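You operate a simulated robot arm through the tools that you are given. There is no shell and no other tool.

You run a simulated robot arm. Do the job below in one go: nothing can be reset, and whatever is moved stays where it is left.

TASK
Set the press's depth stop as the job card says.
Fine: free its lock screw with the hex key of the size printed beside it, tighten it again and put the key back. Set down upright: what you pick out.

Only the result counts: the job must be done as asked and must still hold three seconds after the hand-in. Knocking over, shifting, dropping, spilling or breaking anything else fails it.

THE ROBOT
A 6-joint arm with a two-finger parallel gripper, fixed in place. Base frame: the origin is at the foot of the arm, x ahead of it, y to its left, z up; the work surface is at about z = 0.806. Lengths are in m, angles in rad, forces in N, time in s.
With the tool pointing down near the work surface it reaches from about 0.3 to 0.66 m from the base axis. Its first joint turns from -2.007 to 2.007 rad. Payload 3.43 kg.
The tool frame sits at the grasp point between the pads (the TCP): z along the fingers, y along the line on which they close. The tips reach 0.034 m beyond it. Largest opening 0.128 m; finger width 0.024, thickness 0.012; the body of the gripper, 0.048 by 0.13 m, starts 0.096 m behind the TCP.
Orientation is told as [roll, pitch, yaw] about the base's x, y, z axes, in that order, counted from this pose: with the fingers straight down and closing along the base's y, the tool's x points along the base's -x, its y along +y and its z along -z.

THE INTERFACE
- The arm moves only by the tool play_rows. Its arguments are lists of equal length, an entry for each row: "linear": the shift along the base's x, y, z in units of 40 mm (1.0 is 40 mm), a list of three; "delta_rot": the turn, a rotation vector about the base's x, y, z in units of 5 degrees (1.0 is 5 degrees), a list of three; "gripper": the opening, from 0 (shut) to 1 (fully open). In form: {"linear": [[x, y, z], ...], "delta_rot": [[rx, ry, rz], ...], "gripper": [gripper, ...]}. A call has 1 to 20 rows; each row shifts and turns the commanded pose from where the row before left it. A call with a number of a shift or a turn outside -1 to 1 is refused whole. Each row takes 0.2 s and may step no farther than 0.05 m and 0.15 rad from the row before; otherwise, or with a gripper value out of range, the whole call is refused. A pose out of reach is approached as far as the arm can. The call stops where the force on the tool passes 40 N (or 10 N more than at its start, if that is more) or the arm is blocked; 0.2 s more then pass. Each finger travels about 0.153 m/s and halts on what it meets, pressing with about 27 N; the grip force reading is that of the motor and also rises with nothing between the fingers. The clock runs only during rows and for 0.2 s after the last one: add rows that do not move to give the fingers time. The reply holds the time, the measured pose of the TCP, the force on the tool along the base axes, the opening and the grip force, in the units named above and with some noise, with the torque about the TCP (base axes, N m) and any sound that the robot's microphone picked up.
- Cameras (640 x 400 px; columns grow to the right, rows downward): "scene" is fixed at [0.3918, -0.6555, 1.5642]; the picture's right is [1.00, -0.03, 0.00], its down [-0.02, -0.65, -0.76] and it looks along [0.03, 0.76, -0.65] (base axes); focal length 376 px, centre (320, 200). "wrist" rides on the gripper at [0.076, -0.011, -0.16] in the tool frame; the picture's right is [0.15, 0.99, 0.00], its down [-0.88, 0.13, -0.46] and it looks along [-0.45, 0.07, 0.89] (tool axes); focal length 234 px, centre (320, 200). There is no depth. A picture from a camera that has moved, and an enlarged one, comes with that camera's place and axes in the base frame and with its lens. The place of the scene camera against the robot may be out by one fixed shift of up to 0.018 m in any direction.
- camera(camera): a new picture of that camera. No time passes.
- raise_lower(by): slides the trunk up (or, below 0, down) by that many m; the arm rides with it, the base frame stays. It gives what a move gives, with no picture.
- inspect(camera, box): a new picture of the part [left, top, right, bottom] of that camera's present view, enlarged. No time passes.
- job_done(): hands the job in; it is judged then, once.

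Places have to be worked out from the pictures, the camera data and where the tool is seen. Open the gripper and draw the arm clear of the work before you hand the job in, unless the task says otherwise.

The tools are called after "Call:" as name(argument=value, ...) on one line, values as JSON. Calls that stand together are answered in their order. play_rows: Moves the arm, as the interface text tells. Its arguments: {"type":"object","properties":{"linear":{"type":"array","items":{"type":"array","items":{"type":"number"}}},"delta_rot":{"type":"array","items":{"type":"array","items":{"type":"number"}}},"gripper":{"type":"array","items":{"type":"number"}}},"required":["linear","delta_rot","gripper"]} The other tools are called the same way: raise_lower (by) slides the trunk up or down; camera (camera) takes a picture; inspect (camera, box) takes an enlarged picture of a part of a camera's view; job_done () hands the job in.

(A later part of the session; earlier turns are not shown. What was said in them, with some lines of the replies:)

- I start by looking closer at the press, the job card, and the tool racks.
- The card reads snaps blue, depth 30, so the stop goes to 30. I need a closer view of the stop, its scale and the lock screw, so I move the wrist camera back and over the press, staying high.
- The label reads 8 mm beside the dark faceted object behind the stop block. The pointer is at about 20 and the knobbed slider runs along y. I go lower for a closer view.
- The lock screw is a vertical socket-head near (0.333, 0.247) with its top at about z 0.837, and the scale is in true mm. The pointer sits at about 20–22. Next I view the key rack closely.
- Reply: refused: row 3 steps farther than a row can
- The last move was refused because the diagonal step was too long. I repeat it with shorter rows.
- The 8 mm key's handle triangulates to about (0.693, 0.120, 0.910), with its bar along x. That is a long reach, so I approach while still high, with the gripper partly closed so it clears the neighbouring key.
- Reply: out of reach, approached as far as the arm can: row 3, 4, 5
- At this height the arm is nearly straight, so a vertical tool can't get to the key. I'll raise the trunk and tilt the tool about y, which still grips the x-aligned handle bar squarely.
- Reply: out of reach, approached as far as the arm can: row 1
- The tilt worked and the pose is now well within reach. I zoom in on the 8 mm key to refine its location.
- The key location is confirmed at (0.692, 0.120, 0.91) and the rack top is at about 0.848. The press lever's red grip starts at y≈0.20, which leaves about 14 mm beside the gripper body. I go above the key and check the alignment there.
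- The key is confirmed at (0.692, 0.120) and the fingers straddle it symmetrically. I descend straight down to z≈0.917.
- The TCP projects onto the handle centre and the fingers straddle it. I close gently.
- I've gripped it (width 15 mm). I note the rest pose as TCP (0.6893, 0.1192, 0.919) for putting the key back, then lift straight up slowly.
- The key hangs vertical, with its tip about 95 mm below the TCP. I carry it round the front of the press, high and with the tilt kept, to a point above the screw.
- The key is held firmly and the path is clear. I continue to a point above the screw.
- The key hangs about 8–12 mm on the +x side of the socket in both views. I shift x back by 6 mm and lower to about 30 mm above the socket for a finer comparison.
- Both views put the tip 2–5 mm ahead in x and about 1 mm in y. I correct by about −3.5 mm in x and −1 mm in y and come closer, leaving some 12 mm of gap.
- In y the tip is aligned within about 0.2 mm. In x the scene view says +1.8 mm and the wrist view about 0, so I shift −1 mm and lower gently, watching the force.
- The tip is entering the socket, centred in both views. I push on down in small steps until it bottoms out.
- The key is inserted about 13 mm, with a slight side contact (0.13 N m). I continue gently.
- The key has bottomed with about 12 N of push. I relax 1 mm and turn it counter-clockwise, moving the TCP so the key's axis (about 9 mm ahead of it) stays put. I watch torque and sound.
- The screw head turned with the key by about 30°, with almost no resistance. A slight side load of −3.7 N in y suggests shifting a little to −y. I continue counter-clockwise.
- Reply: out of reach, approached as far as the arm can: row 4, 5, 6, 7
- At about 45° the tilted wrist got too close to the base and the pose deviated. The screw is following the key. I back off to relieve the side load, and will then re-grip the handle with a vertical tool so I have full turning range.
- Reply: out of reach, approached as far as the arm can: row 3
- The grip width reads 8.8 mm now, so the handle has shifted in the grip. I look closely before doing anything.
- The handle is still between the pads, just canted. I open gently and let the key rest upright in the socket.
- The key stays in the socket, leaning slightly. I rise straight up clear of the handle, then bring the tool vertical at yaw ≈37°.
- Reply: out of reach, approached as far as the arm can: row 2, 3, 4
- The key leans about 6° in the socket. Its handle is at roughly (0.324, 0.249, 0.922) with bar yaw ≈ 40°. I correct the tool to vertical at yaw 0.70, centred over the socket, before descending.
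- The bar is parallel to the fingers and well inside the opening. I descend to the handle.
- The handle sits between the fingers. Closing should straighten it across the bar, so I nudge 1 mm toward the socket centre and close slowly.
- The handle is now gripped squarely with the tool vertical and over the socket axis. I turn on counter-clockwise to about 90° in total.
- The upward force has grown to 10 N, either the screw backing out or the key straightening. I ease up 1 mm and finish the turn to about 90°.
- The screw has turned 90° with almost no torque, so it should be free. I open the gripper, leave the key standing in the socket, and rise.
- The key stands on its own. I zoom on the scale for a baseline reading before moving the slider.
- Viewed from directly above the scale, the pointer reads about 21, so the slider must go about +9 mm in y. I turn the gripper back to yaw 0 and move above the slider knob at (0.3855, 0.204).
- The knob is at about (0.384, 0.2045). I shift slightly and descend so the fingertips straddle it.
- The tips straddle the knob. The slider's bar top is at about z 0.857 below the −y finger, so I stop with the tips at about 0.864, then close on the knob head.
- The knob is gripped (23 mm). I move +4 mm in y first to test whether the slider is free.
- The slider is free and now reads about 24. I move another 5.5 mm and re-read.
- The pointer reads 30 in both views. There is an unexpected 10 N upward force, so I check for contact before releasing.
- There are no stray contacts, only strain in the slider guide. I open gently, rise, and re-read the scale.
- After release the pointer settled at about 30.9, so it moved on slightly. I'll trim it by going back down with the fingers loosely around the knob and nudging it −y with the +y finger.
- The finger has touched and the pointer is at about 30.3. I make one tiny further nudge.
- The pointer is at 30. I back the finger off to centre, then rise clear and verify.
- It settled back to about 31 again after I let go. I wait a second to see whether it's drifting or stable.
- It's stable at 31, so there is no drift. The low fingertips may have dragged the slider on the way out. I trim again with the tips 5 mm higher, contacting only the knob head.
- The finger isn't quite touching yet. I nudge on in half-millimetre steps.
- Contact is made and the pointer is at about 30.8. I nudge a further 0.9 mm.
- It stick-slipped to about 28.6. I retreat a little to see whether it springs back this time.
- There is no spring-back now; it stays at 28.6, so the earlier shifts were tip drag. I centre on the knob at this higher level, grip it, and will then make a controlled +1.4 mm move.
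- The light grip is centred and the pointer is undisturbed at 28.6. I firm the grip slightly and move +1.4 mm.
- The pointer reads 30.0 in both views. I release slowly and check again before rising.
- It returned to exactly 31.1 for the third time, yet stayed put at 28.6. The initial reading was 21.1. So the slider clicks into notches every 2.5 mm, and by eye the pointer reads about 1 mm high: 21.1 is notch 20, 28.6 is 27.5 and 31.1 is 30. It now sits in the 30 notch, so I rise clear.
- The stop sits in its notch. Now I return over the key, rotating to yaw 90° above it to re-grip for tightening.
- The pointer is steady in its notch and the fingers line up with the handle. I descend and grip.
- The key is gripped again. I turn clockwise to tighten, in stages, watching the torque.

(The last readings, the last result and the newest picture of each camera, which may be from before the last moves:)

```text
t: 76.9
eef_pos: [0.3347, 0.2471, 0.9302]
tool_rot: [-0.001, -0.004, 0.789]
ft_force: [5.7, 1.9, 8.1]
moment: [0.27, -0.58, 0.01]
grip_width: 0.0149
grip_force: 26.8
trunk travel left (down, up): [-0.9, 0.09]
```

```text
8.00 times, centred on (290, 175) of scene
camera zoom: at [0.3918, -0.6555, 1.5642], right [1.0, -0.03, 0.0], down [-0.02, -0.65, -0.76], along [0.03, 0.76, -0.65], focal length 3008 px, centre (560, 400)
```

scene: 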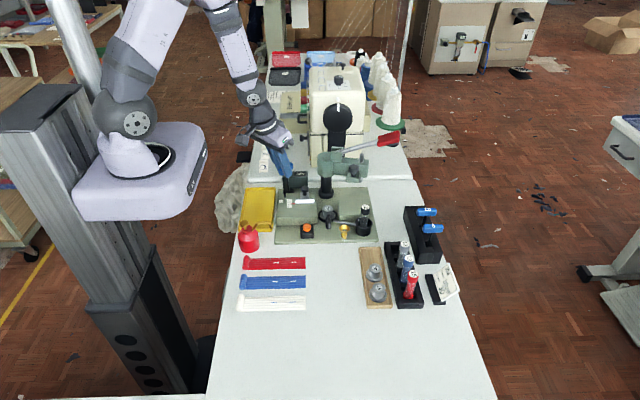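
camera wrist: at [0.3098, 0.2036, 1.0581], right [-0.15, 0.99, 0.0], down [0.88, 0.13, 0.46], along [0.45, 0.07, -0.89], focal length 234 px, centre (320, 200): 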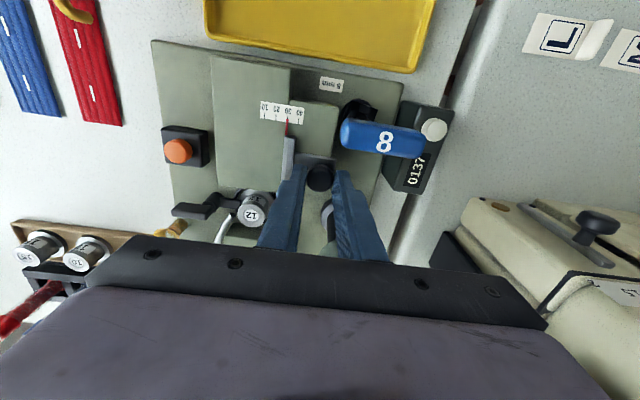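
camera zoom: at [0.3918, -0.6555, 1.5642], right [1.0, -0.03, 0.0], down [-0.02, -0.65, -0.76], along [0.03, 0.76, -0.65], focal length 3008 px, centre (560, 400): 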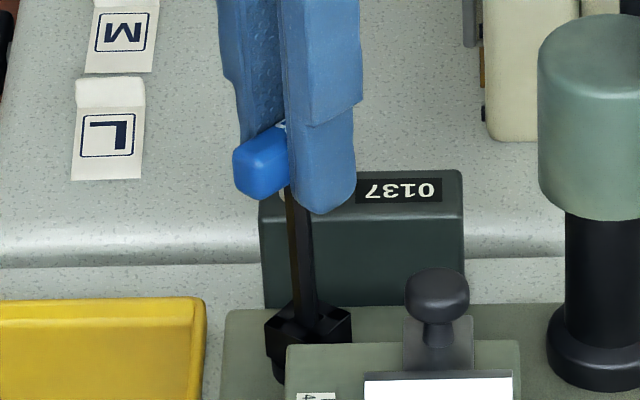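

The screw follows with some backlash (tool 45°, head about 60°). I relieve the side load slightly and continue.

Call:
play_rows(linear=[[0.04, 0.01, 0.01], [0, 0, 0], [0, 0, 0], [0, 0, 0], [0, 0, 0], [0, 0, 0], [0, 0, 0], [0, 0, 0], [0, 0, 0], [0, 0, 0], [0, 0, 0]], delta_rot=[[0, 0, 0], [0, 0, -1], [0, 0, -1], [0, 0, -1], [0, 0, -1], [0, 0, -1], [0, 0, -1], [0, 0, -1], [0, 0, -1], [0, 0, -1], [0, 0, 0]], gripper=[0, 0, 0, 0, 0, 0, 0, 0, 0, 0, 0])

Call:
inspect(camera="scene", box=[265, 150, 315, 200])

Call:
inspect(camera="wrist", box=[240, 80, 400, 240])

```text
t: 79.3
eef_pos: [0.3365, 0.2477, 0.9299]
tool_rot: [0.0, -0.001, 0.005]
ft_force: [5.2, -5.3, 3.4]
moment: [-0.54, -0.46, 0.01]
grip_width: 0.0148
grip_force: 26.9
trunk travel left (down, up): [-0.9, 0.09]
```

```text
8.00 times, centred on (290, 175) of scene
camera zoom: at [0.3918, -0.6555, 1.5642], right [1.0, -0.03, 0.0], down [-0.02, -0.65, -0.76], along [0.03, 0.76, -0.65], focal length 3008 px, centre (560, 400)
```

zoom: 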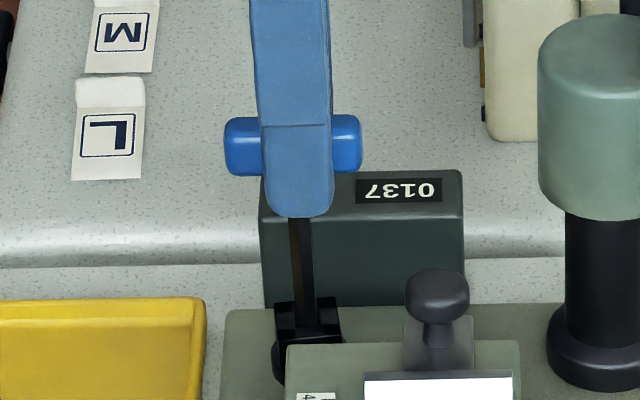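

```text
2.50 times, centred on (320, 160) of wrist
camera zoom: at [0.2612, 0.2356, 1.0892], right [-0.15, 0.99, 0.0], down [0.88, 0.13, 0.46], along [0.45, 0.07, -0.89], focal length 585 px, centre (320, 300)
```

zoom: 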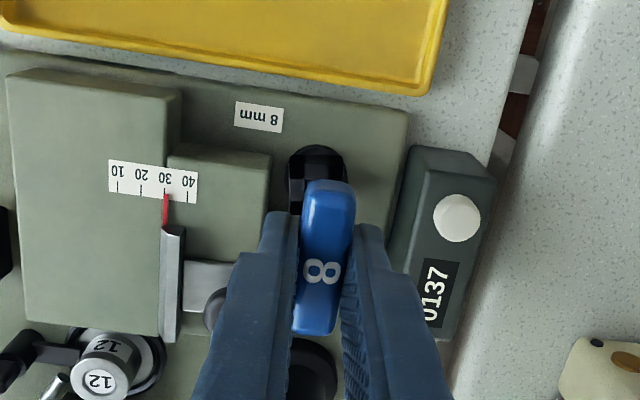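

The head looks about back to its start angle. I zoom in to compare with the original orientation.

Call:
inspect(camera="scene", box=[280, 182, 304, 202])

Call:
inspect(camera="wrist", box=[300, 130, 340, 170])

```text
16.00 times, centred on (292, 192) of scene
camera zoom: at [0.3918, -0.6555, 1.5642], right [1.0, -0.03, 0.0], down [-0.02, -0.65, -0.76], along [0.03, 0.76, -0.65], focal length 6015 px, centre (768, 328)
```

zoom: 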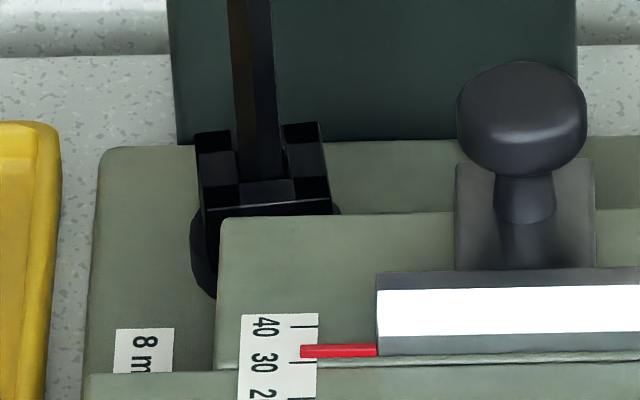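

```text
10.00 times, centred on (320, 150) of wrist
camera zoom: at [0.2612, 0.2356, 1.0892], right [-0.15, 0.99, 0.0], down [0.88, 0.13, 0.46], along [0.45, 0.07, -0.89], focal length 2342 px, centre (320, 700)
```

zoom: 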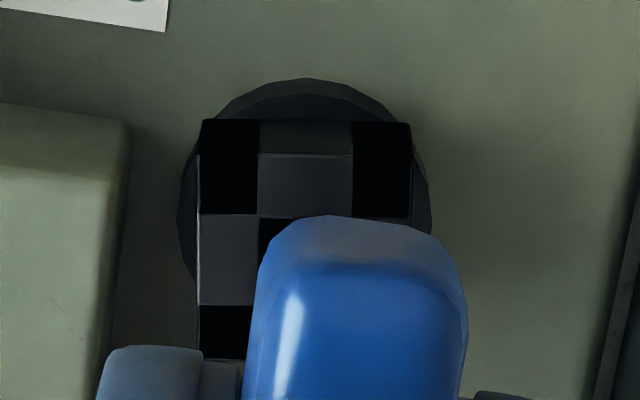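

The head is still about 10° short of its original angle, which is the backlash. I turn further clockwise, checking the torque.

Call:
play_rows(linear=[[0.03, -0.03, 0], [0, 0, 0], [0, 0, 0], [0, 0, 0]], delta_rot=[[0, 0, 0], [0, 0, -1], [0, 0, -1], [0, 0, 0]], gripper=[0, 0, 0, 0])

Call:
inspect(camera="scene", box=[280, 182, 304, 202])

Call:
inspect(camera="wrist", box=[300, 130, 340, 170])

```text
t: 80.3
eef_pos: [0.336, 0.2455, 0.9292]
tool_rot: [0.0, 0.0, -0.17]
ft_force: [1.9, -3.1, 0.4]
moment: [-0.16, -0.15, 0.03]
grip_width: 0.0152
grip_force: 27.0
trunk travel left (down, up): [-0.9, 0.09]
```

```text
16.00 times, centred on (292, 192) of scene
camera zoom: at [0.3918, -0.6555, 1.5642], right [1.0, -0.03, 0.0], down [-0.02, -0.65, -0.76], along [0.03, 0.76, -0.65], focal length 6015 px, centre (768, 328)
```

zoom: 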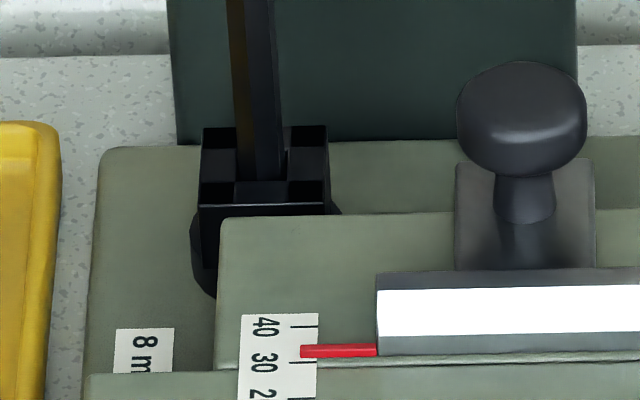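

```text
10.00 times, centred on (320, 150) of wrist
camera zoom: at [0.2605, 0.2474, 1.0892], right [0.02, 1.0, 0.0], down [0.89, -0.02, 0.46], along [0.46, -0.01, -0.89], focal length 2342 px, centre (320, 700)
```

zoom: 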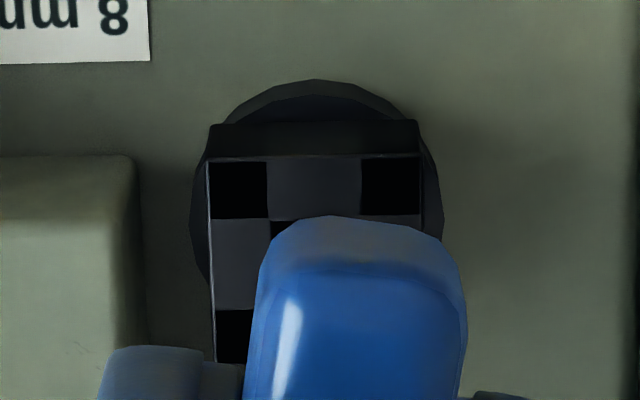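

The head is back at its original angle. I turn 10° more to check that it's hard against its stop.

Call:
play_rows(linear=[[0, -0.02, 0], [0, 0, 0], [0, 0, 0]], delta_rot=[[0, 0, -1], [0, 0, -1], [0, 0, 0]], gripper=[0, 0, 0])

Call:
inspect(camera="scene", box=[280, 182, 304, 202])

Call:
inspect(camera="wrist", box=[300, 130, 340, 170])

```text
t: 81.1
eef_pos: [0.3363, 0.2445, 0.9294]
tool_rot: [-0.003, 0.0, -0.346]
ft_force: [-2.5, 1.9, -3.8]
moment: [0.32, 0.49, 0.4]
grip_width: 0.0153
grip_force: 27.2
trunk travel left (down, up): [-0.9, 0.09]
```

```text
16.00 times, centred on (292, 192) of scene
camera zoom: at [0.3918, -0.6555, 1.5642], right [1.0, -0.03, 0.0], down [-0.02, -0.65, -0.76], along [0.03, 0.76, -0.65], focal length 6015 px, centre (768, 328)
```

zoom: 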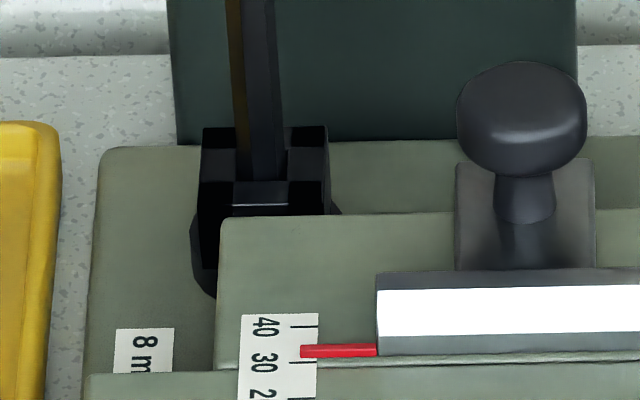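

```text
10.00 times, centred on (320, 150) of wrist
camera zoom: at [0.2621, 0.26, 1.0894], right [0.2, 0.98, 0.0], down [0.87, -0.18, 0.46], along [0.45, -0.09, -0.89], focal length 2342 px, centre (320, 700)
```

zoom: 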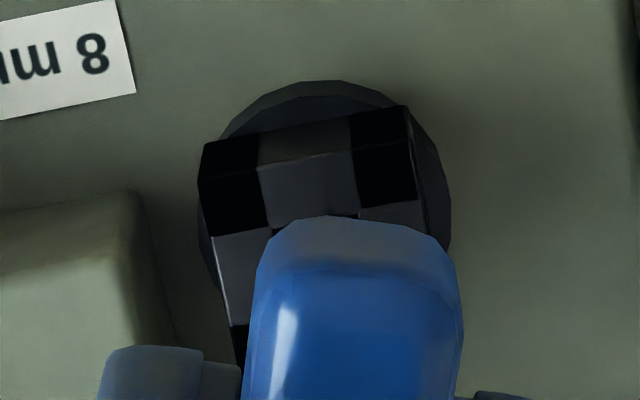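

The torque rose to 0.4 N m and the head no longer turns, so the screw is tight at its original angle. I rotate back within the backlash to take off the load, without loosening it.

Call:
play_rows(linear=[[0, 0, 0], [0, 0, 0], [0, 0, 0], [0, 0, 0]], delta_rot=[[0, 0, 1], [0, 0, 1], [0, 0, 1], [0, 0, 0]], gripper=[0, 0, 0, 0])

Call:
inspect(camera="scene", box=[280, 182, 304, 202])

Call:
inspect(camera="wrist", box=[240, 80, 400, 240])

```text
t: 82.1
eef_pos: [0.3362, 0.2456, 0.9305]
tool_rot: [0.002, -0.001, -0.081]
ft_force: [-0.7, 0.0, 0.5]
moment: [0.0, 0.04, 0.01]
grip_width: 0.0147
grip_force: 27.4
trunk travel left (down, up): [-0.9, 0.09]
```

```text
16.00 times, centred on (292, 192) of scene
camera zoom: at [0.3918, -0.6555, 1.5642], right [1.0, -0.03, 0.0], down [-0.02, -0.65, -0.76], along [0.03, 0.76, -0.65], focal length 6015 px, centre (768, 328)
```

zoom: 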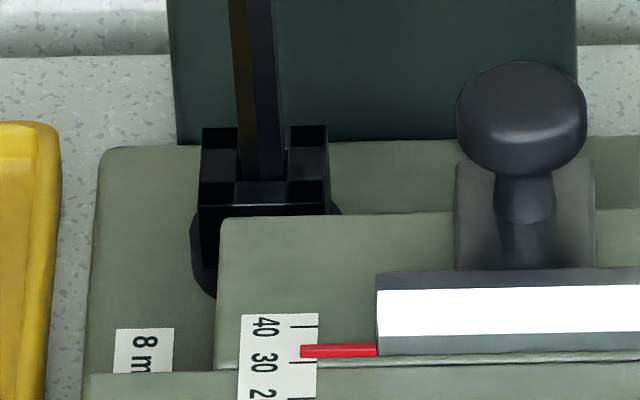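

```text
2.50 times, centred on (320, 160) of wrist
camera zoom: at [0.2608, 0.2396, 1.0896], right [-0.07, 1.0, 0.0], down [0.89, 0.06, 0.46], along [0.46, 0.03, -0.89], focal length 585 px, centre (320, 300)
```

zoom: 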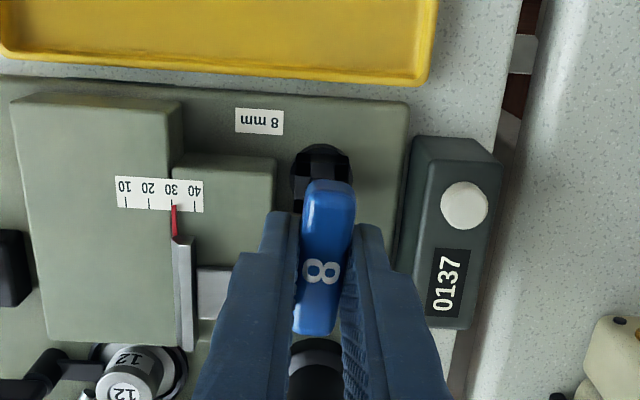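

The screw is tight at its start angle and the load is zero. I open, rise, and re-tilt the tool as before for the return trip.

Call:
play_rows(linear=[[0, 0, 0], [0, 0, 0], [0, 0, 0], [0, 0, 0], [0, 0, 0.5], [0, 0, 0.6], [0, 0, 0.7], [0, 0, 0], [0, 0, 0], [0, 0, 0], [0, 0, 0], [0, 0, 0], [0, 0, 0]], delta_rot=[[0, 0, 0], [0, 0, 0], [0, 0, 0], [0, 0, 0], [0, 0, 0], [0, 0, 0], [0, 0, 0], [0, -0.72, 0.2], [0, -0.72, 0.2], [0, -0.72, 0.2], [0, -0.72, 0.2], [0, -0.72, 0.13], [0, 0, 0]], gripper=[0.15, 0.22, 0.3, 0.38, 0.38, 0.38, 0.38, 0.38, 0.38, 0.38, 0.38, 0.38, 0.38])

Call:
camera(camera="wrist")

Call:
inspect(camera="scene", box=[260, 130, 330, 200])

```text
t: 84.9
eef_pos: [0.3368, 0.2452, 1.0015]
tool_rot: [0.015, -0.313, -0.001]
ft_force: [-0.9, 0.8, 0.6]
moment: [-0.02, 0.0, 0.01]
grip_width: 0.0483
grip_force: 0.0
trunk travel left (down, up): [-0.9, 0.09]
```

```text
taken
camera wrist: at [0.2162, 0.2322, 1.1309], right [-0.14, 0.99, -0.03], down [0.7, 0.12, 0.71], along [0.7, 0.08, -0.71], focal length 234 px, centre (320, 200)
```

wrist: 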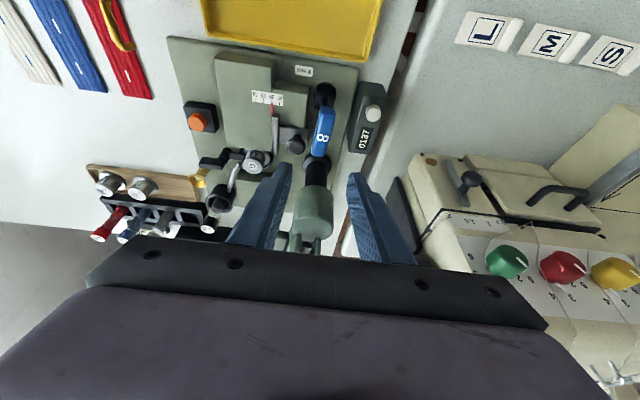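

```text
5.71 times, centred on (295, 165) of scene
camera zoom: at [0.3918, -0.6555, 1.5642], right [1.0, -0.03, 0.0], down [-0.02, -0.65, -0.76], along [0.03, 0.76, -0.65], focal length 2148 px, centre (463, 400)
```

zoom: 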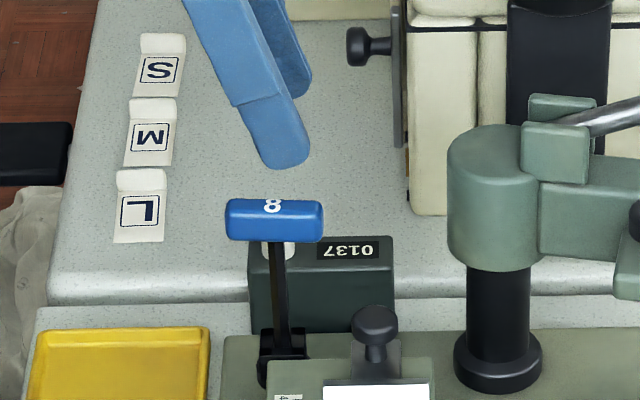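

The key stands upright in the same place as before. I descend tilted onto the handle and grip it.

Call:
play_rows(linear=[[-0.21, 0, -0.4], [0, 0, -0.5], [0, 0, -0.5], [0, 0, -0.41], [0, 0, 0], [0, 0, 0]], delta_rot=[[-0.17, 0, 0], [0, 0, 0], [0, 0, 0], [0, 0, 0], [0, 0, 0], [0, 0, 0]], gripper=[0.38, 0.38, 0.38, 0.38, 0.38, 0.38])

Call:
inspect(camera="wrist", box=[240, 90, 400, 250])

Call:
inspect(camera="scene", box=[260, 130, 330, 200])

```text
t: 86.3
eef_pos: [0.3265, 0.2444, 0.9318]
tool_rot: [-0.003, -0.314, 0.002]
ft_force: [0.7, -0.3, -0.8]
moment: [0.02, 0.01, -0.04]
grip_width: 0.0484
grip_force: 0.0
trunk travel left (down, up): [-0.9, 0.09]
```

```text
2.50 times, centred on (320, 170) of wrist
camera zoom: at [0.2059, 0.2339, 1.0593], right [-0.14, 0.99, -0.05], down [0.7, 0.13, 0.71], along [0.7, 0.07, -0.71], focal length 585 px, centre (320, 275)
```

zoom: 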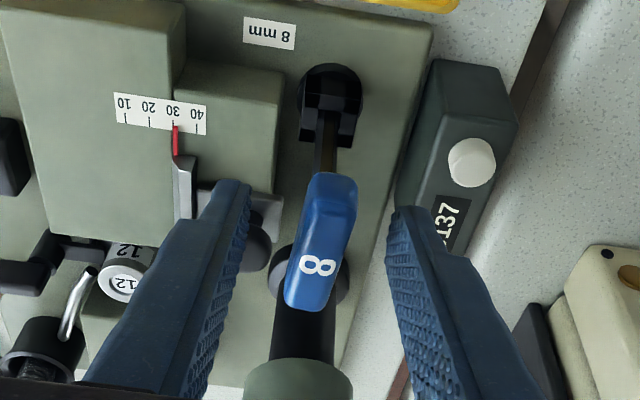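

```text
5.71 times, centred on (295, 165) of scene
camera zoom: at [0.3918, -0.6555, 1.5642], right [1.0, -0.03, 0.0], down [-0.02, -0.65, -0.76], along [0.03, 0.76, -0.65], focal length 2148 px, centre (463, 400)
```

zoom: 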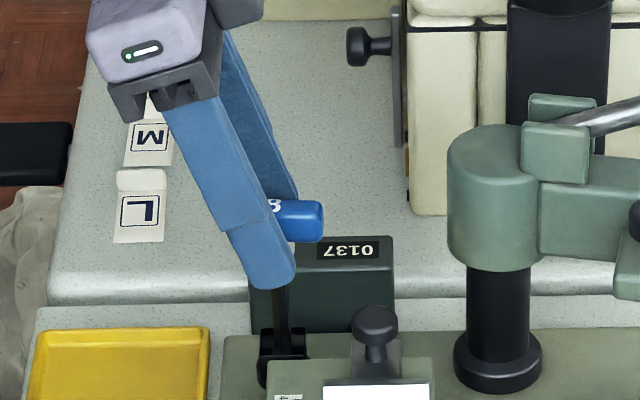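

The handle is between the pads. I shift 5 mm in x to sit more centrally on the bar, then close.

Call:
play_rows(linear=[[0.12, 0.02, -0.03], [0, 0, 0], [0, 0, 0], [0, 0, 0], [0, 0, 0], [0, 0, 0]], delta_rot=[[0, 0, 0], [0, 0, 0], [0, 0, 0], [0, 0, 0], [0, 0, 0], [0, 0, 0]], gripper=[0.38, 0.3, 0.2, 0.1, 0, 0])

Call:
inspect(camera="wrist", box=[240, 90, 400, 250])

Call:
inspect(camera="scene", box=[260, 130, 330, 200])

```text
t: 87.7
eef_pos: [0.3334, 0.2458, 0.9291]
tool_rot: [-0.002, -0.314, 0.002]
ft_force: [0.6, 0.0, 1.3]
moment: [0.04, -0.02, 0.03]
grip_width: 0.015
grip_force: 27.1
trunk travel left (down, up): [-0.9, 0.09]
```

```text
2.50 times, centred on (320, 170) of wrist
camera zoom: at [0.212, 0.2342, 1.0576], right [-0.14, 0.99, -0.05], down [0.7, 0.13, 0.71], along [0.7, 0.07, -0.71], focal length 585 px, centre (320, 275)
```

zoom: 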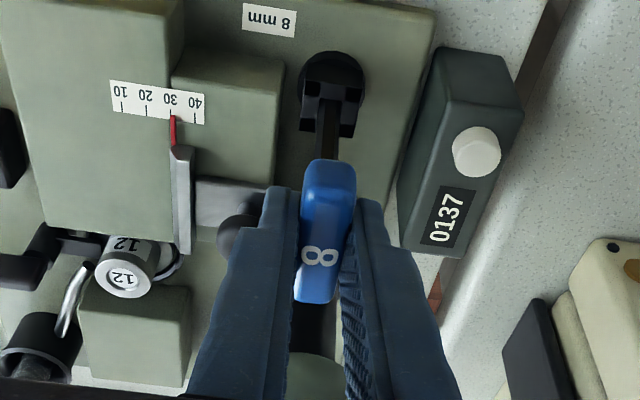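

```text
5.71 times, centred on (295, 165) of scene
camera zoom: at [0.3918, -0.6555, 1.5642], right [1.0, -0.03, 0.0], down [-0.02, -0.65, -0.76], along [0.03, 0.76, -0.65], focal length 2148 px, centre (463, 400)
```

zoom: 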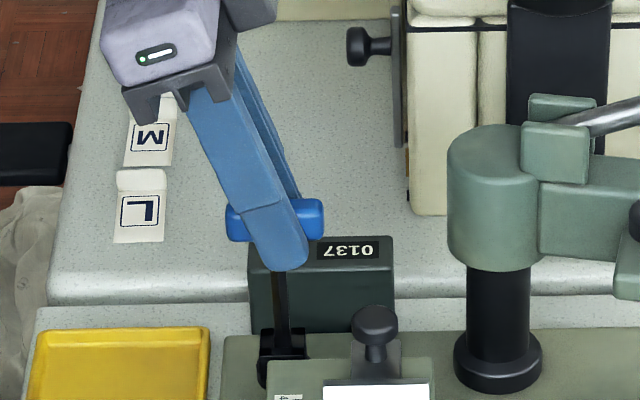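

I have a firm grip and the key is upright. I lift it straight out of the socket.

Call:
play_rows(linear=[[0, 0, 0.1], [0, 0, 0.15], [0, 0, 0.2], [0, 0, 0.4], [0, 0, 0.5], [0, 0, 0.6], [0, 0, 0.6], [0, 0, 0.6], [0, 0, 0]], delta_rot=[[0, 0, 0], [0, 0, 0], [0, 0, 0], [0, 0, 0], [0, 0, 0], [0, 0, 0], [0, 0, 0], [0, 0, 0], [0, 0, 0]], gripper=[0, 0, 0, 0, 0, 0, 0, 0, 0])

Call:
inspect(camera="wrist", box=[240, 60, 400, 220])

Call:
inspect(camera="scene", box=[260, 110, 340, 210])

Call:
inspect(camera="scene", box=[280, 182, 304, 202])

```text
t: 89.7
eef_pos: [0.3337, 0.2457, 1.0547]
tool_rot: [-0.005, -0.313, 0.003]
ft_force: [1.3, 0.4, -0.1]
moment: [-0.02, -0.01, -0.01]
grip_width: 0.015
grip_force: 27.2
trunk travel left (down, up): [-0.9, 0.09]
```

```text
2.50 times, centred on (320, 140) of wrist
camera zoom: at [0.2128, 0.2347, 1.1823], right [-0.14, 0.99, -0.05], down [0.7, 0.13, 0.7], along [0.7, 0.07, -0.71], focal length 585 px, centre (320, 350)
```

zoom: 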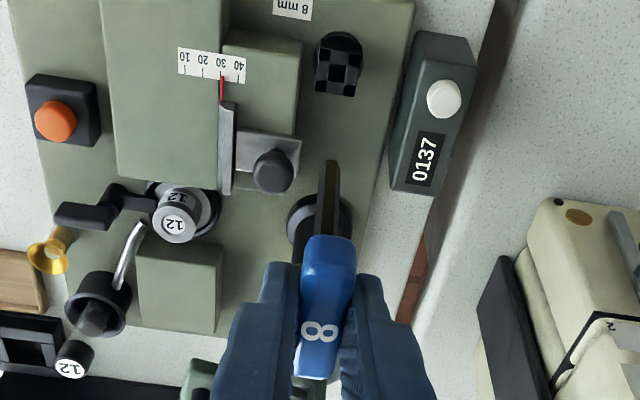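

```text
4.00 times, centred on (300, 160) of scene
camera zoom: at [0.3918, -0.6555, 1.5642], right [1.0, -0.03, 0.0], down [-0.02, -0.65, -0.76], along [0.03, 0.76, -0.65], focal length 1504 px, centre (400, 360)
```

zoom: 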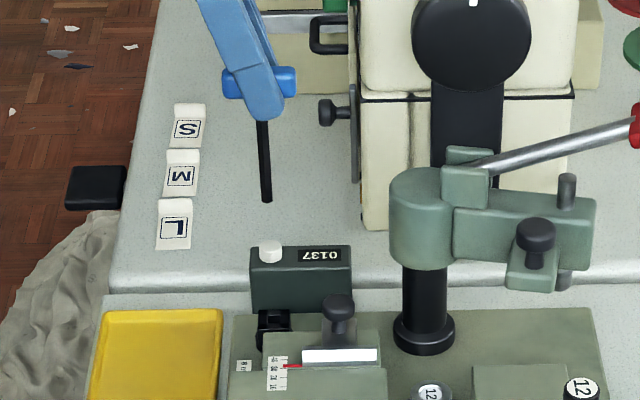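

```text
16.00 times, centred on (292, 192) of scene
camera zoom: at [0.3918, -0.6555, 1.5642], right [1.0, -0.03, 0.0], down [-0.02, -0.65, -0.76], along [0.03, 0.76, -0.65], focal length 6015 px, centre (768, 328)
```

zoom: 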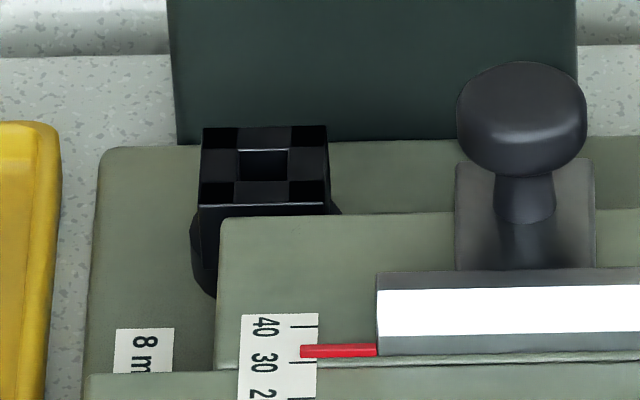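

The socket is back at its original angle, the stop is unchanged, and the key hangs vertical. I retrace the path back to above the rack.

Call:
play_rows(linear=[[0, 0, 0.8], [0.1, -0.6, 0.75], [0.1, -0.6, 0.75], [0.36, -0.75, 0], [0.36, -0.75, 0], [0.36, -0.75, 0], [0.36, -0.75, 0], [0.86, -0.095, -0.2], [0.86, -0.095, -0.2], [0.86, -0.095, -0.2], [0.86, -0.095, -0.2], [0.86, -0.095, -0.2], [0, 0, 0]], delta_rot=[[0, 0, 0], [0, 0, 0], [0, 0, 0], [0, 0, 0], [0, 0, 0], [0, 0, 0], [0, 0, 0], [0, 0, 0], [0, 0, 0], [0, 0, 0], [0, 0, 0], [0, 0, 0], [0, 0, 0]], gripper=[0, 0, 0, 0, 0, 0, 0, 0, 0, 0, 0, 0, 0])

Call:
play_rows(linear=[[0.75, 0.375, -0.375], [0.75, 0.375, -0.375], [0.75, 0.375, -0.375], [0.75, 0.375, -0.3], [0, 0, 0], [0, 0, 0]], delta_rot=[[0, 0, 0], [0, 0, 0], [0, 0, 0], [0, 0, 0], [0, 0, 0], [0, 0, 0]], gripper=[0, 0, 0, 0, 0, 0])

Call:
camera(camera="wrist")

Call:
inspect(camera="wrist", box=[220, 50, 380, 210])

Call:
inspect(camera="scene", box=[370, 110, 460, 260])

```text
t: 92.5
eef_pos: [0.5698, 0.0616, 1.1049]
tool_rot: [-0.002, -0.317, 0.002]
ft_force: [-0.1, -0.2, 0.3]
moment: [-0.02, -0.02, 0.01]
grip_width: 0.0149
grip_force: 26.6
trunk travel left (down, up): [-0.9, 0.09]
```

```text
t: 93.9
eef_pos: [0.6918, 0.1172, 1.0495]
tool_rot: [-0.003, -0.314, 0.0]
ft_force: [-0.6, 0.2, -0.8]
moment: [-0.01, 0.0, 0.01]
grip_width: 0.0152
grip_force: 27.5
trunk travel left (down, up): [-0.9, 0.09]
```

```text
taken
camera wrist: at [0.571, 0.1064, 1.1777], right [-0.14, 0.99, -0.05], down [0.7, 0.13, 0.7], along [0.7, 0.07, -0.71], focal length 234 px, centre (320, 200)
```

wrist: 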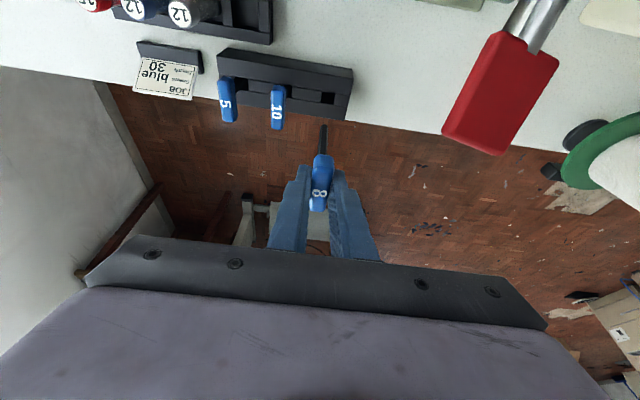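

```text
2.50 times, centred on (300, 130) of wrist
camera zoom: at [0.571, 0.1064, 1.1777], right [-0.14, 0.99, -0.05], down [0.7, 0.13, 0.7], along [0.7, 0.07, -0.71], focal length 585 px, centre (370, 375)
```

zoom: 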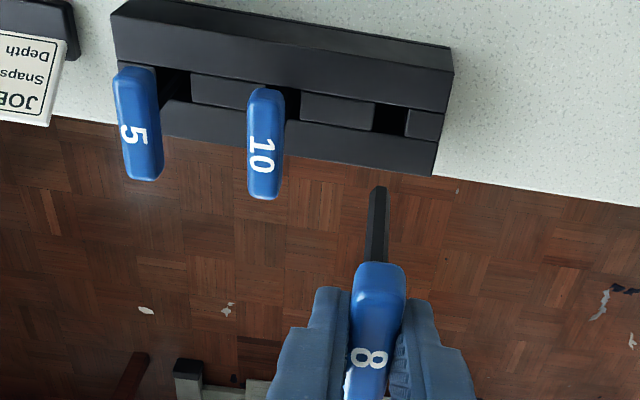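

```text
2.67 times, centred on (415, 185) of scene
camera zoom: at [0.3918, -0.6555, 1.5642], right [1.0, -0.03, 0.0], down [-0.02, -0.65, -0.76], along [0.03, 0.76, -0.65], focal length 1003 px, centre (67, 240)
```

zoom: 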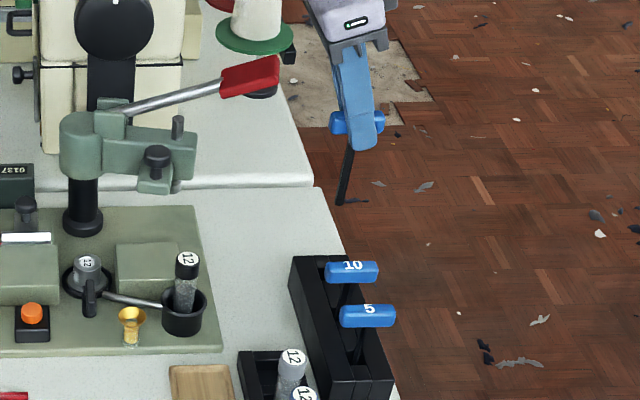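

The pocket for key 8 is centred near (0.6975, 0.1205) and the tip is about 5 mm short in x and 4 mm in y. I correct and lower part-way, so the tip stays above the rack, to verify.

Call:
play_rows(linear=[[0.14, 0.083, -0.3], [0, 0, -0.5], [0, 0, -0.6], [0, 0, 0], [0, 0, 0]], delta_rot=[[0, 0, 0], [0, 0, 0], [0, 0, 0], [0, 0, 0], [0, 0, 0]], gripper=[0, 0, 0, 0, 0])

Call:
inspect(camera="wrist", box=[260, 70, 380, 190])

Call:
inspect(camera="scene", box=[390, 150, 450, 250])

```text
t: 95.1
eef_pos: [0.697, 0.1214, 0.9943]
tool_rot: [-0.003, -0.313, 0.0]
ft_force: [-0.1, -0.1, -0.8]
moment: [0.0, 0.01, -0.02]
grip_width: 0.0152
grip_force: 26.8
trunk travel left (down, up): [-0.9, 0.09]
```

```text
3.33 times, centred on (320, 130) of wrist
camera zoom: at [0.5766, 0.1112, 1.1222], right [-0.14, 0.99, -0.05], down [0.7, 0.13, 0.71], along [0.7, 0.07, -0.71], focal length 781 px, centre (320, 433)
```

zoom: 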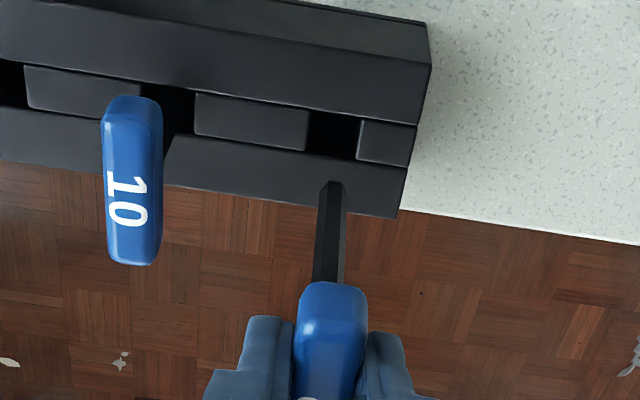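

```text
4.00 times, centred on (420, 200) of scene
camera zoom: at [0.3918, -0.6555, 1.5642], right [1.0, -0.03, 0.0], down [-0.02, -0.65, -0.76], along [0.03, 0.76, -0.65], focal length 1504 px, centre (-80, 200)
```

zoom: 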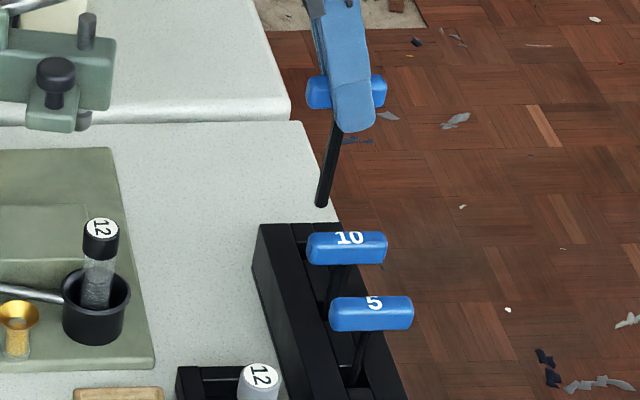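

The tip is within about 1.5 mm of the pocket centre, and the pocket is about 19 mm wide. I trim slightly and lower it into the pocket.

Call:
play_rows(linear=[[-0.025, -0.035, -0.3], [0, 0, -0.4], [0, 0, -0.4], [0, 0, -0.35], [0, 0, 0]], delta_rot=[[0, 0, 0], [0, 0, 0], [0, 0, 0], [0, 0, 0], [0, 0, 0]], gripper=[0, 0, 0, 0, 0])

Call:
inspect(camera="wrist", box=[260, 70, 380, 190])

Call:
inspect(camera="scene", box=[390, 150, 450, 250])

```text
t: 96.3
eef_pos: [0.696, 0.1219, 0.9358]
tool_rot: [-0.003, -0.314, 0.001]
ft_force: [0.1, 0.3, -0.8]
moment: [-0.01, 0.06, -0.04]
grip_width: 0.015
grip_force: 27.0
trunk travel left (down, up): [-0.9, 0.09]
```

```text
3.33 times, centred on (320, 130) of wrist
camera zoom: at [0.5757, 0.1106, 1.0641], right [-0.14, 0.99, -0.05], down [0.7, 0.13, 0.71], along [0.7, 0.07, -0.71], focal length 781 px, centre (320, 433)
```

zoom: 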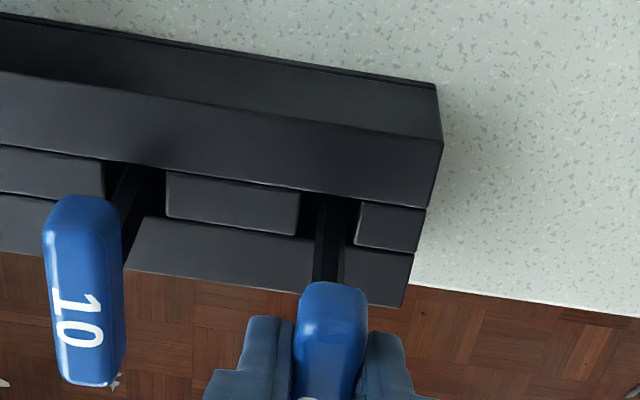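

```text
4.00 times, centred on (420, 200) of scene
camera zoom: at [0.3918, -0.6555, 1.5642], right [1.0, -0.03, 0.0], down [-0.02, -0.65, -0.76], along [0.03, 0.76, -0.65], focal length 1504 px, centre (-80, 200)
```

zoom: 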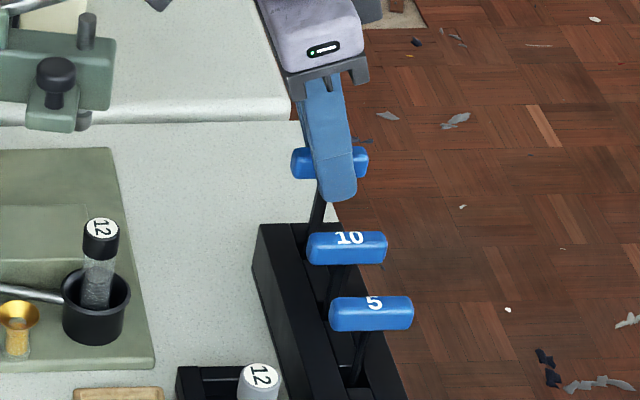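

The shaft is in the pocket with no contact forces. I lower the last ~20 mm gently until it touches the bottom.

Call:
play_rows(linear=[[0, 0, -0.12], [0, 0, -0.12], [0, 0, -0.12], [0, 0, -0.08], [0, 0, 0]], delta_rot=[[0, 0, 0], [0, 0, 0], [0, 0, 0], [0, 0, 0], [0, 0, 0]], gripper=[0, 0, 0, 0, 0])

Call:
inspect(camera="wrist", box=[260, 70, 380, 190])

Call:
inspect(camera="scene", box=[390, 150, 450, 250])

```text
t: 97.5
eef_pos: [0.6951, 0.1215, 0.9177]
tool_rot: [-0.004, -0.315, 0.002]
ft_force: [0.9, 0.0, -0.8]
moment: [-0.02, 0.0, 0.01]
grip_width: 0.015
grip_force: 27.0
trunk travel left (down, up): [-0.9, 0.09]
```

```text
3.33 times, centred on (320, 130) of wrist
camera zoom: at [0.5748, 0.111, 1.0459], right [-0.14, 0.99, -0.05], down [0.7, 0.13, 0.71], along [0.7, 0.07, -0.71], focal length 781 px, centre (320, 433)
```

zoom: 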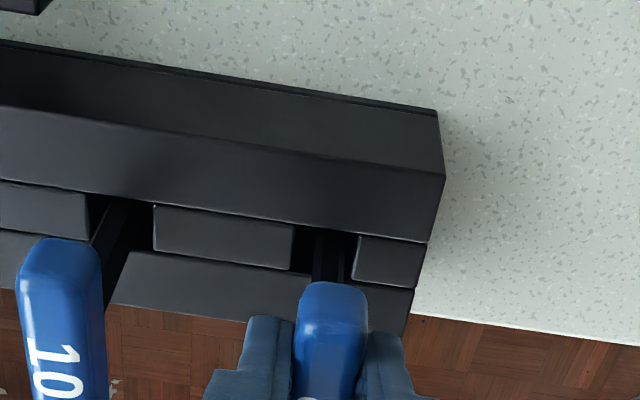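

```text
4.00 times, centred on (420, 200) of scene
camera zoom: at [0.3918, -0.6555, 1.5642], right [1.0, -0.03, 0.0], down [-0.02, -0.65, -0.76], along [0.03, 0.76, -0.65], focal length 1504 px, centre (-80, 200)
```

zoom: 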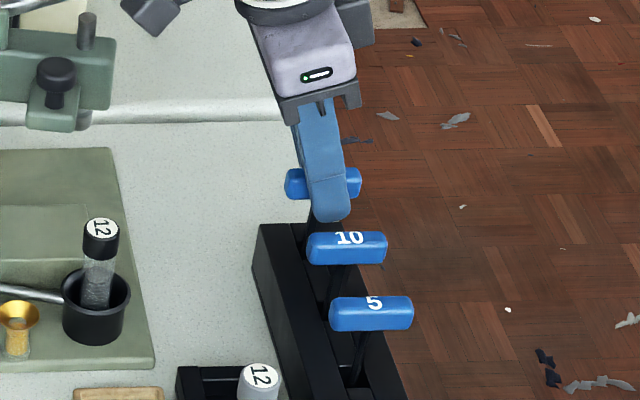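

No floor contact yet, and compared with the first picture the handle is about 3–4 mm higher than at rest. I continue down slowly.

Call:
play_rows(linear=[[0, 0, -0.04], [0, 0, -0.04], [0, 0, 0]], delta_rot=[[0, 0, 0], [0, 0, 0], [0, 0, 0]], gripper=[0, 0, 0])

Call:
inspect(camera="scene", box=[395, 185, 455, 270])

```text
t: 98.3
eef_pos: [0.6953, 0.121, 0.9151]
tool_rot: [-0.001, -0.313, 0.002]
ft_force: [0.2, 0.7, 0.4]
moment: [0.03, 0.03, 0.0]
grip_width: 0.015
grip_force: 26.6
trunk travel left (down, up): [-0.9, 0.09]
```

```text
4.71 times, centred on (425, 228) of scene
camera zoom: at [0.3918, -0.6555, 1.5642], right [1.0, -0.03, 0.0], down [-0.02, -0.65, -0.76], along [0.03, 0.76, -0.65], focal length 1769 px, centre (-174, 71)
```

zoom: 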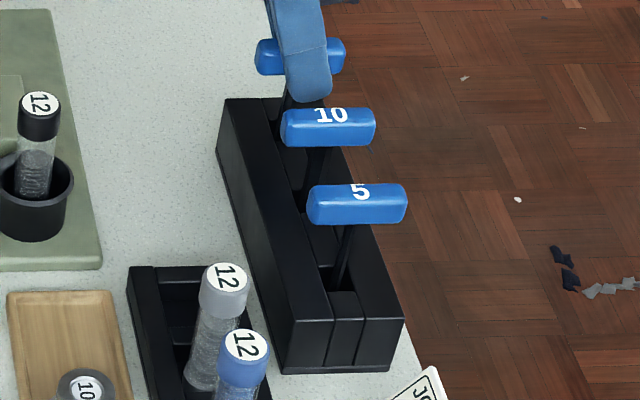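

The handle now matches its original position in this view, within about 1 mm. I ease down another 1.5 mm to feel the floor.

Call:
play_rows(linear=[[0, 0, -0.04], [0, 0, 0]], delta_rot=[[0, 0, 0], [0, 0, 0]], gripper=[0, 0])

```text
t: 98.9
eef_pos: [0.6959, 0.1213, 0.9152]
tool_rot: [0.0, -0.319, 0.002]
ft_force: [-0.1, 0.7, 5.4]
moment: [0.07, 0.01, 0.0]
grip_width: 0.0153
grip_force: 26.8
trunk travel left (down, up): [-0.9, 0.09]
```

The 5 N of contact shows the key is seated on the pocket floor. I open slowly to release it.

Call:
play_rows(linear=[[0, 0, 0.02], [0, 0, 0], [0, 0, 0], [0, 0, 0], [0, 0, 0], [0, 0, 0]], delta_rot=[[0, 0, 0], [0, 0, 0], [0, 0, 0], [0, 0, 0], [0, 0, 0], [0, 0, 0]], gripper=[0, 0.14, 0.2, 0.28, 0.36, 0.4])

Call:
inspect(camera="scene", box=[395, 185, 455, 270])

Call:
inspect(camera="wrist", box=[240, 70, 400, 230])

```text
t: 100.3
eef_pos: [0.6954, 0.1204, 0.9154]
tool_rot: [-0.003, -0.314, 0.003]
ft_force: [-0.6, 0.0, -0.4]
moment: [0.02, -0.01, 0.0]
grip_width: 0.0511
grip_force: 0.1
trunk travel left (down, up): [-0.9, 0.09]
```

```text
4.71 times, centred on (425, 228) of scene
camera zoom: at [0.3918, -0.6555, 1.5642], right [1.0, -0.03, 0.0], down [-0.02, -0.65, -0.76], along [0.03, 0.76, -0.65], focal length 1769 px, centre (-174, 71)
```

zoom: 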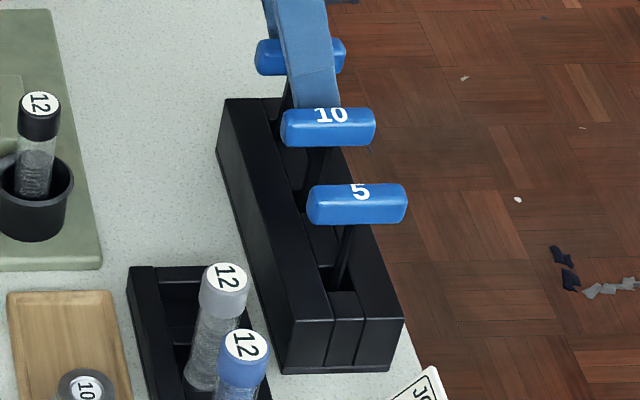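

```text
2.50 times, centred on (320, 150) of wrist
camera zoom: at [0.5749, 0.1099, 1.0428], right [-0.14, 0.99, -0.05], down [0.7, 0.13, 0.71], along [0.7, 0.07, -0.71], focal length 585 px, centre (320, 325)
```

zoom: 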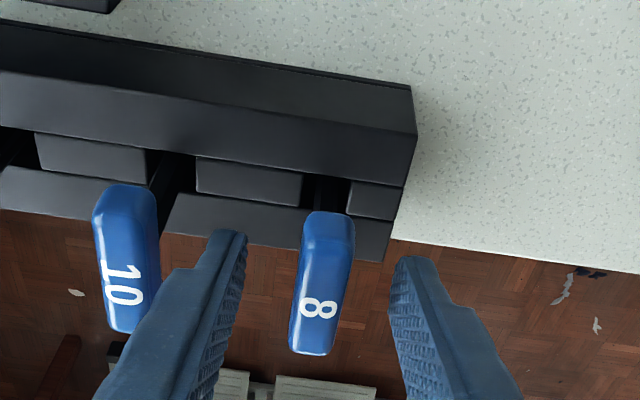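

The key stands freely in its pocket. I rise straight up and then retreat back along the path.

Call:
play_rows(linear=[[0, 0, 0.3], [0, 0, 0.5], [0, 0, 0.6], [0, 0, 0.6], [0, 0, 0.7], [0, 0, 0.6], [-0.75, -0.3, 0.4], [-0.75, -0.3, 0.4], [-0.75, -0.3, 0.4], [-0.75, -0.3, 0.4], [-0.75, -0.1, 0.2], [0, 0, 0]], delta_rot=[[0, 0, 0], [0, 0, 0], [0, 0, 0], [0, 0, 0], [0, 0, 0], [0, 0, 0], [0, 0, 0], [0, 0, 0], [0, 0, 0], [0, 0, 0], [0, 0, 0], [0, 0, 0]], gripper=[0.4, 0.4, 0.4, 0.4, 0.4, 0.4, 0.5, 0.6, 0.7, 0.8, 0.9, 1.0])

Call:
camera(camera="scene")

Call:
inspect(camera="scene", box=[395, 185, 455, 270])

Call:
inspect(camera="scene", box=[280, 182, 304, 212])

Call:
camera(camera="wrist")

```text
t: 102.9
eef_pos: [0.5454, 0.0684, 1.1158]
tool_rot: [-0.004, -0.313, 0.002]
ft_force: [-0.1, 0.0, -0.1]
moment: [-0.03, 0.01, 0.0]
grip_width: 0.128
grip_force: 0.0
trunk travel left (down, up): [-0.9, 0.09]
```

```text
taken
```

scene: 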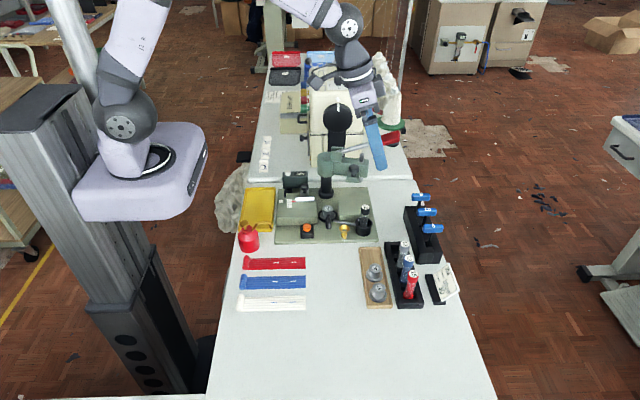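

```text
4.71 times, centred on (425, 228) of scene
camera zoom: at [0.3918, -0.6555, 1.5642], right [1.0, -0.03, 0.0], down [-0.02, -0.65, -0.76], along [0.03, 0.76, -0.65], focal length 1769 px, centre (-174, 71)
```

zoom: 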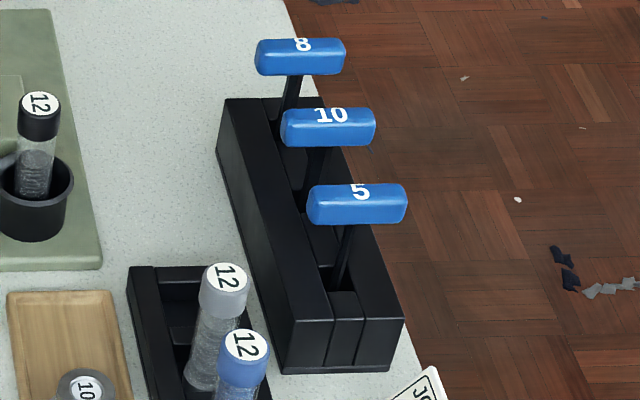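

```text
13.33 times, centred on (292, 197) of scene
camera zoom: at [0.3918, -0.6555, 1.5642], right [1.0, -0.03, 0.0], down [-0.02, -0.65, -0.76], along [0.03, 0.76, -0.65], focal length 5013 px, centre (693, 240)
```

zoom: 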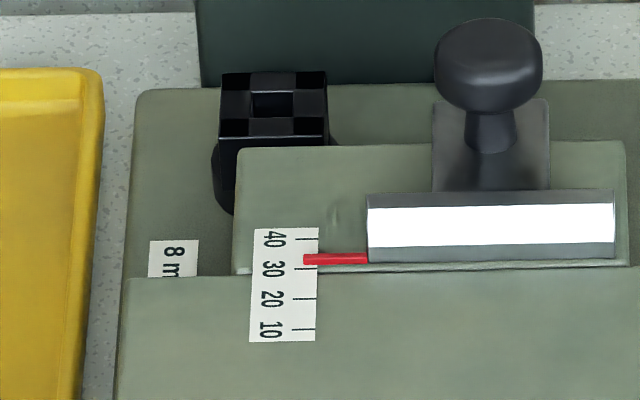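

```text
taken
camera wrist: at [0.4249, 0.0577, 1.2443], right [-0.14, 0.99, -0.05], down [0.7, 0.13, 0.7], along [0.7, 0.07, -0.71], focal length 234 px, centre (320, 200)
```

wrist: 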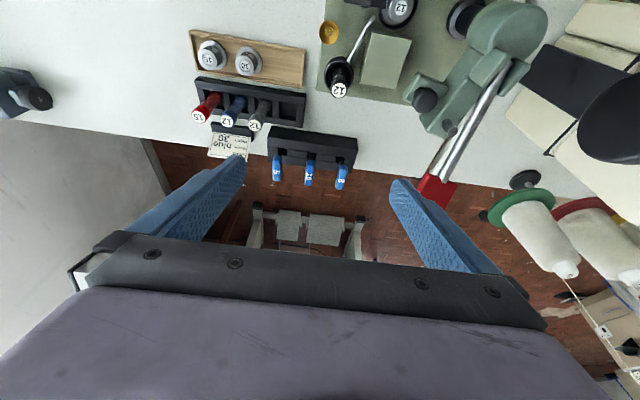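

Key 8 is back upright in its pocket, the lock screw is tight at its original angle, the stop sits in the 30 notch, and nothing else has moved. I draw the arm a bit further up and clear.

Call:
play_rows(linear=[[-0.5, 0, 0.6], [-0.5, 0, 0.6], [-0.5, 0, 0.3], [0, 0, 0], [0, 0, 0]], delta_rot=[[0, 0.9, 0], [0, 0.9, 0], [0, 0.9, 0], [0, 0.9, 0], [0, 0, 0]], gripper=[1, 1, 1, 1, 1])

Call:
inspect(camera="scene", box=[230, 140, 470, 310])

```text
t: 104.1
eef_pos: [0.4856, 0.0685, 1.1793]
tool_rot: [-0.002, 0.0, 0.001]
ft_force: [0.8, -0.9, 0.1]
moment: [-0.03, -0.02, 0.01]
grip_width: 0.1283
grip_force: 0.0
trunk travel left (down, up): [-0.9, 0.09]
```

```text
2.35 times, centred on (350, 225) of scene
camera zoom: at [0.3918, -0.6555, 1.5642], right [1.0, -0.03, 0.0], down [-0.02, -0.65, -0.76], along [0.03, 0.76, -0.65], focal length 885 px, centre (249, 141)
```

zoom: 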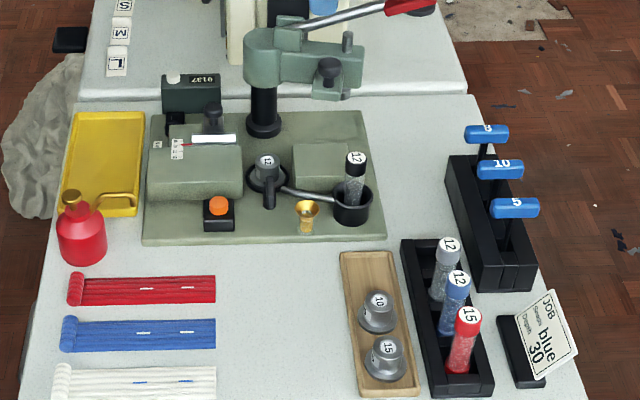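

The view shows everything in its place, the gripper open and the arm clear of the work. I hand the job in.

Call:
job_done()

```text
The job is handed in.
```

The depth stop is set for 30 and locked again, but its pointer reads about 31 on the scale. I can't fully rule out that it is 1 mm off.

- **Depth stop:** I freed the lock screw with the 8 mm key and moved the slider from about 21 to about 31. Each time I let go of it at a visual 30, it settled at 31.1. It also held at 28.6, and it started at 21.1, so it seems to click into notches 2.5 mm apart. I took 31.1 as the 30 notch, because that makes the starting position 20. No notch sits closer to 30 by eye.
- **Lock screw:** I turned it about 90° counter-clockwise to free it, then back until the torque rose and the head stopped turning at its original angle. The stop didn't move while I tightened it.
- **Key:** The 8 mm key is back upright in its own pocket, within about 1 mm of where it started.

In the final view nothing else looked moved or knocked over. The gripper was open and the arm was clear when I handed the job in.
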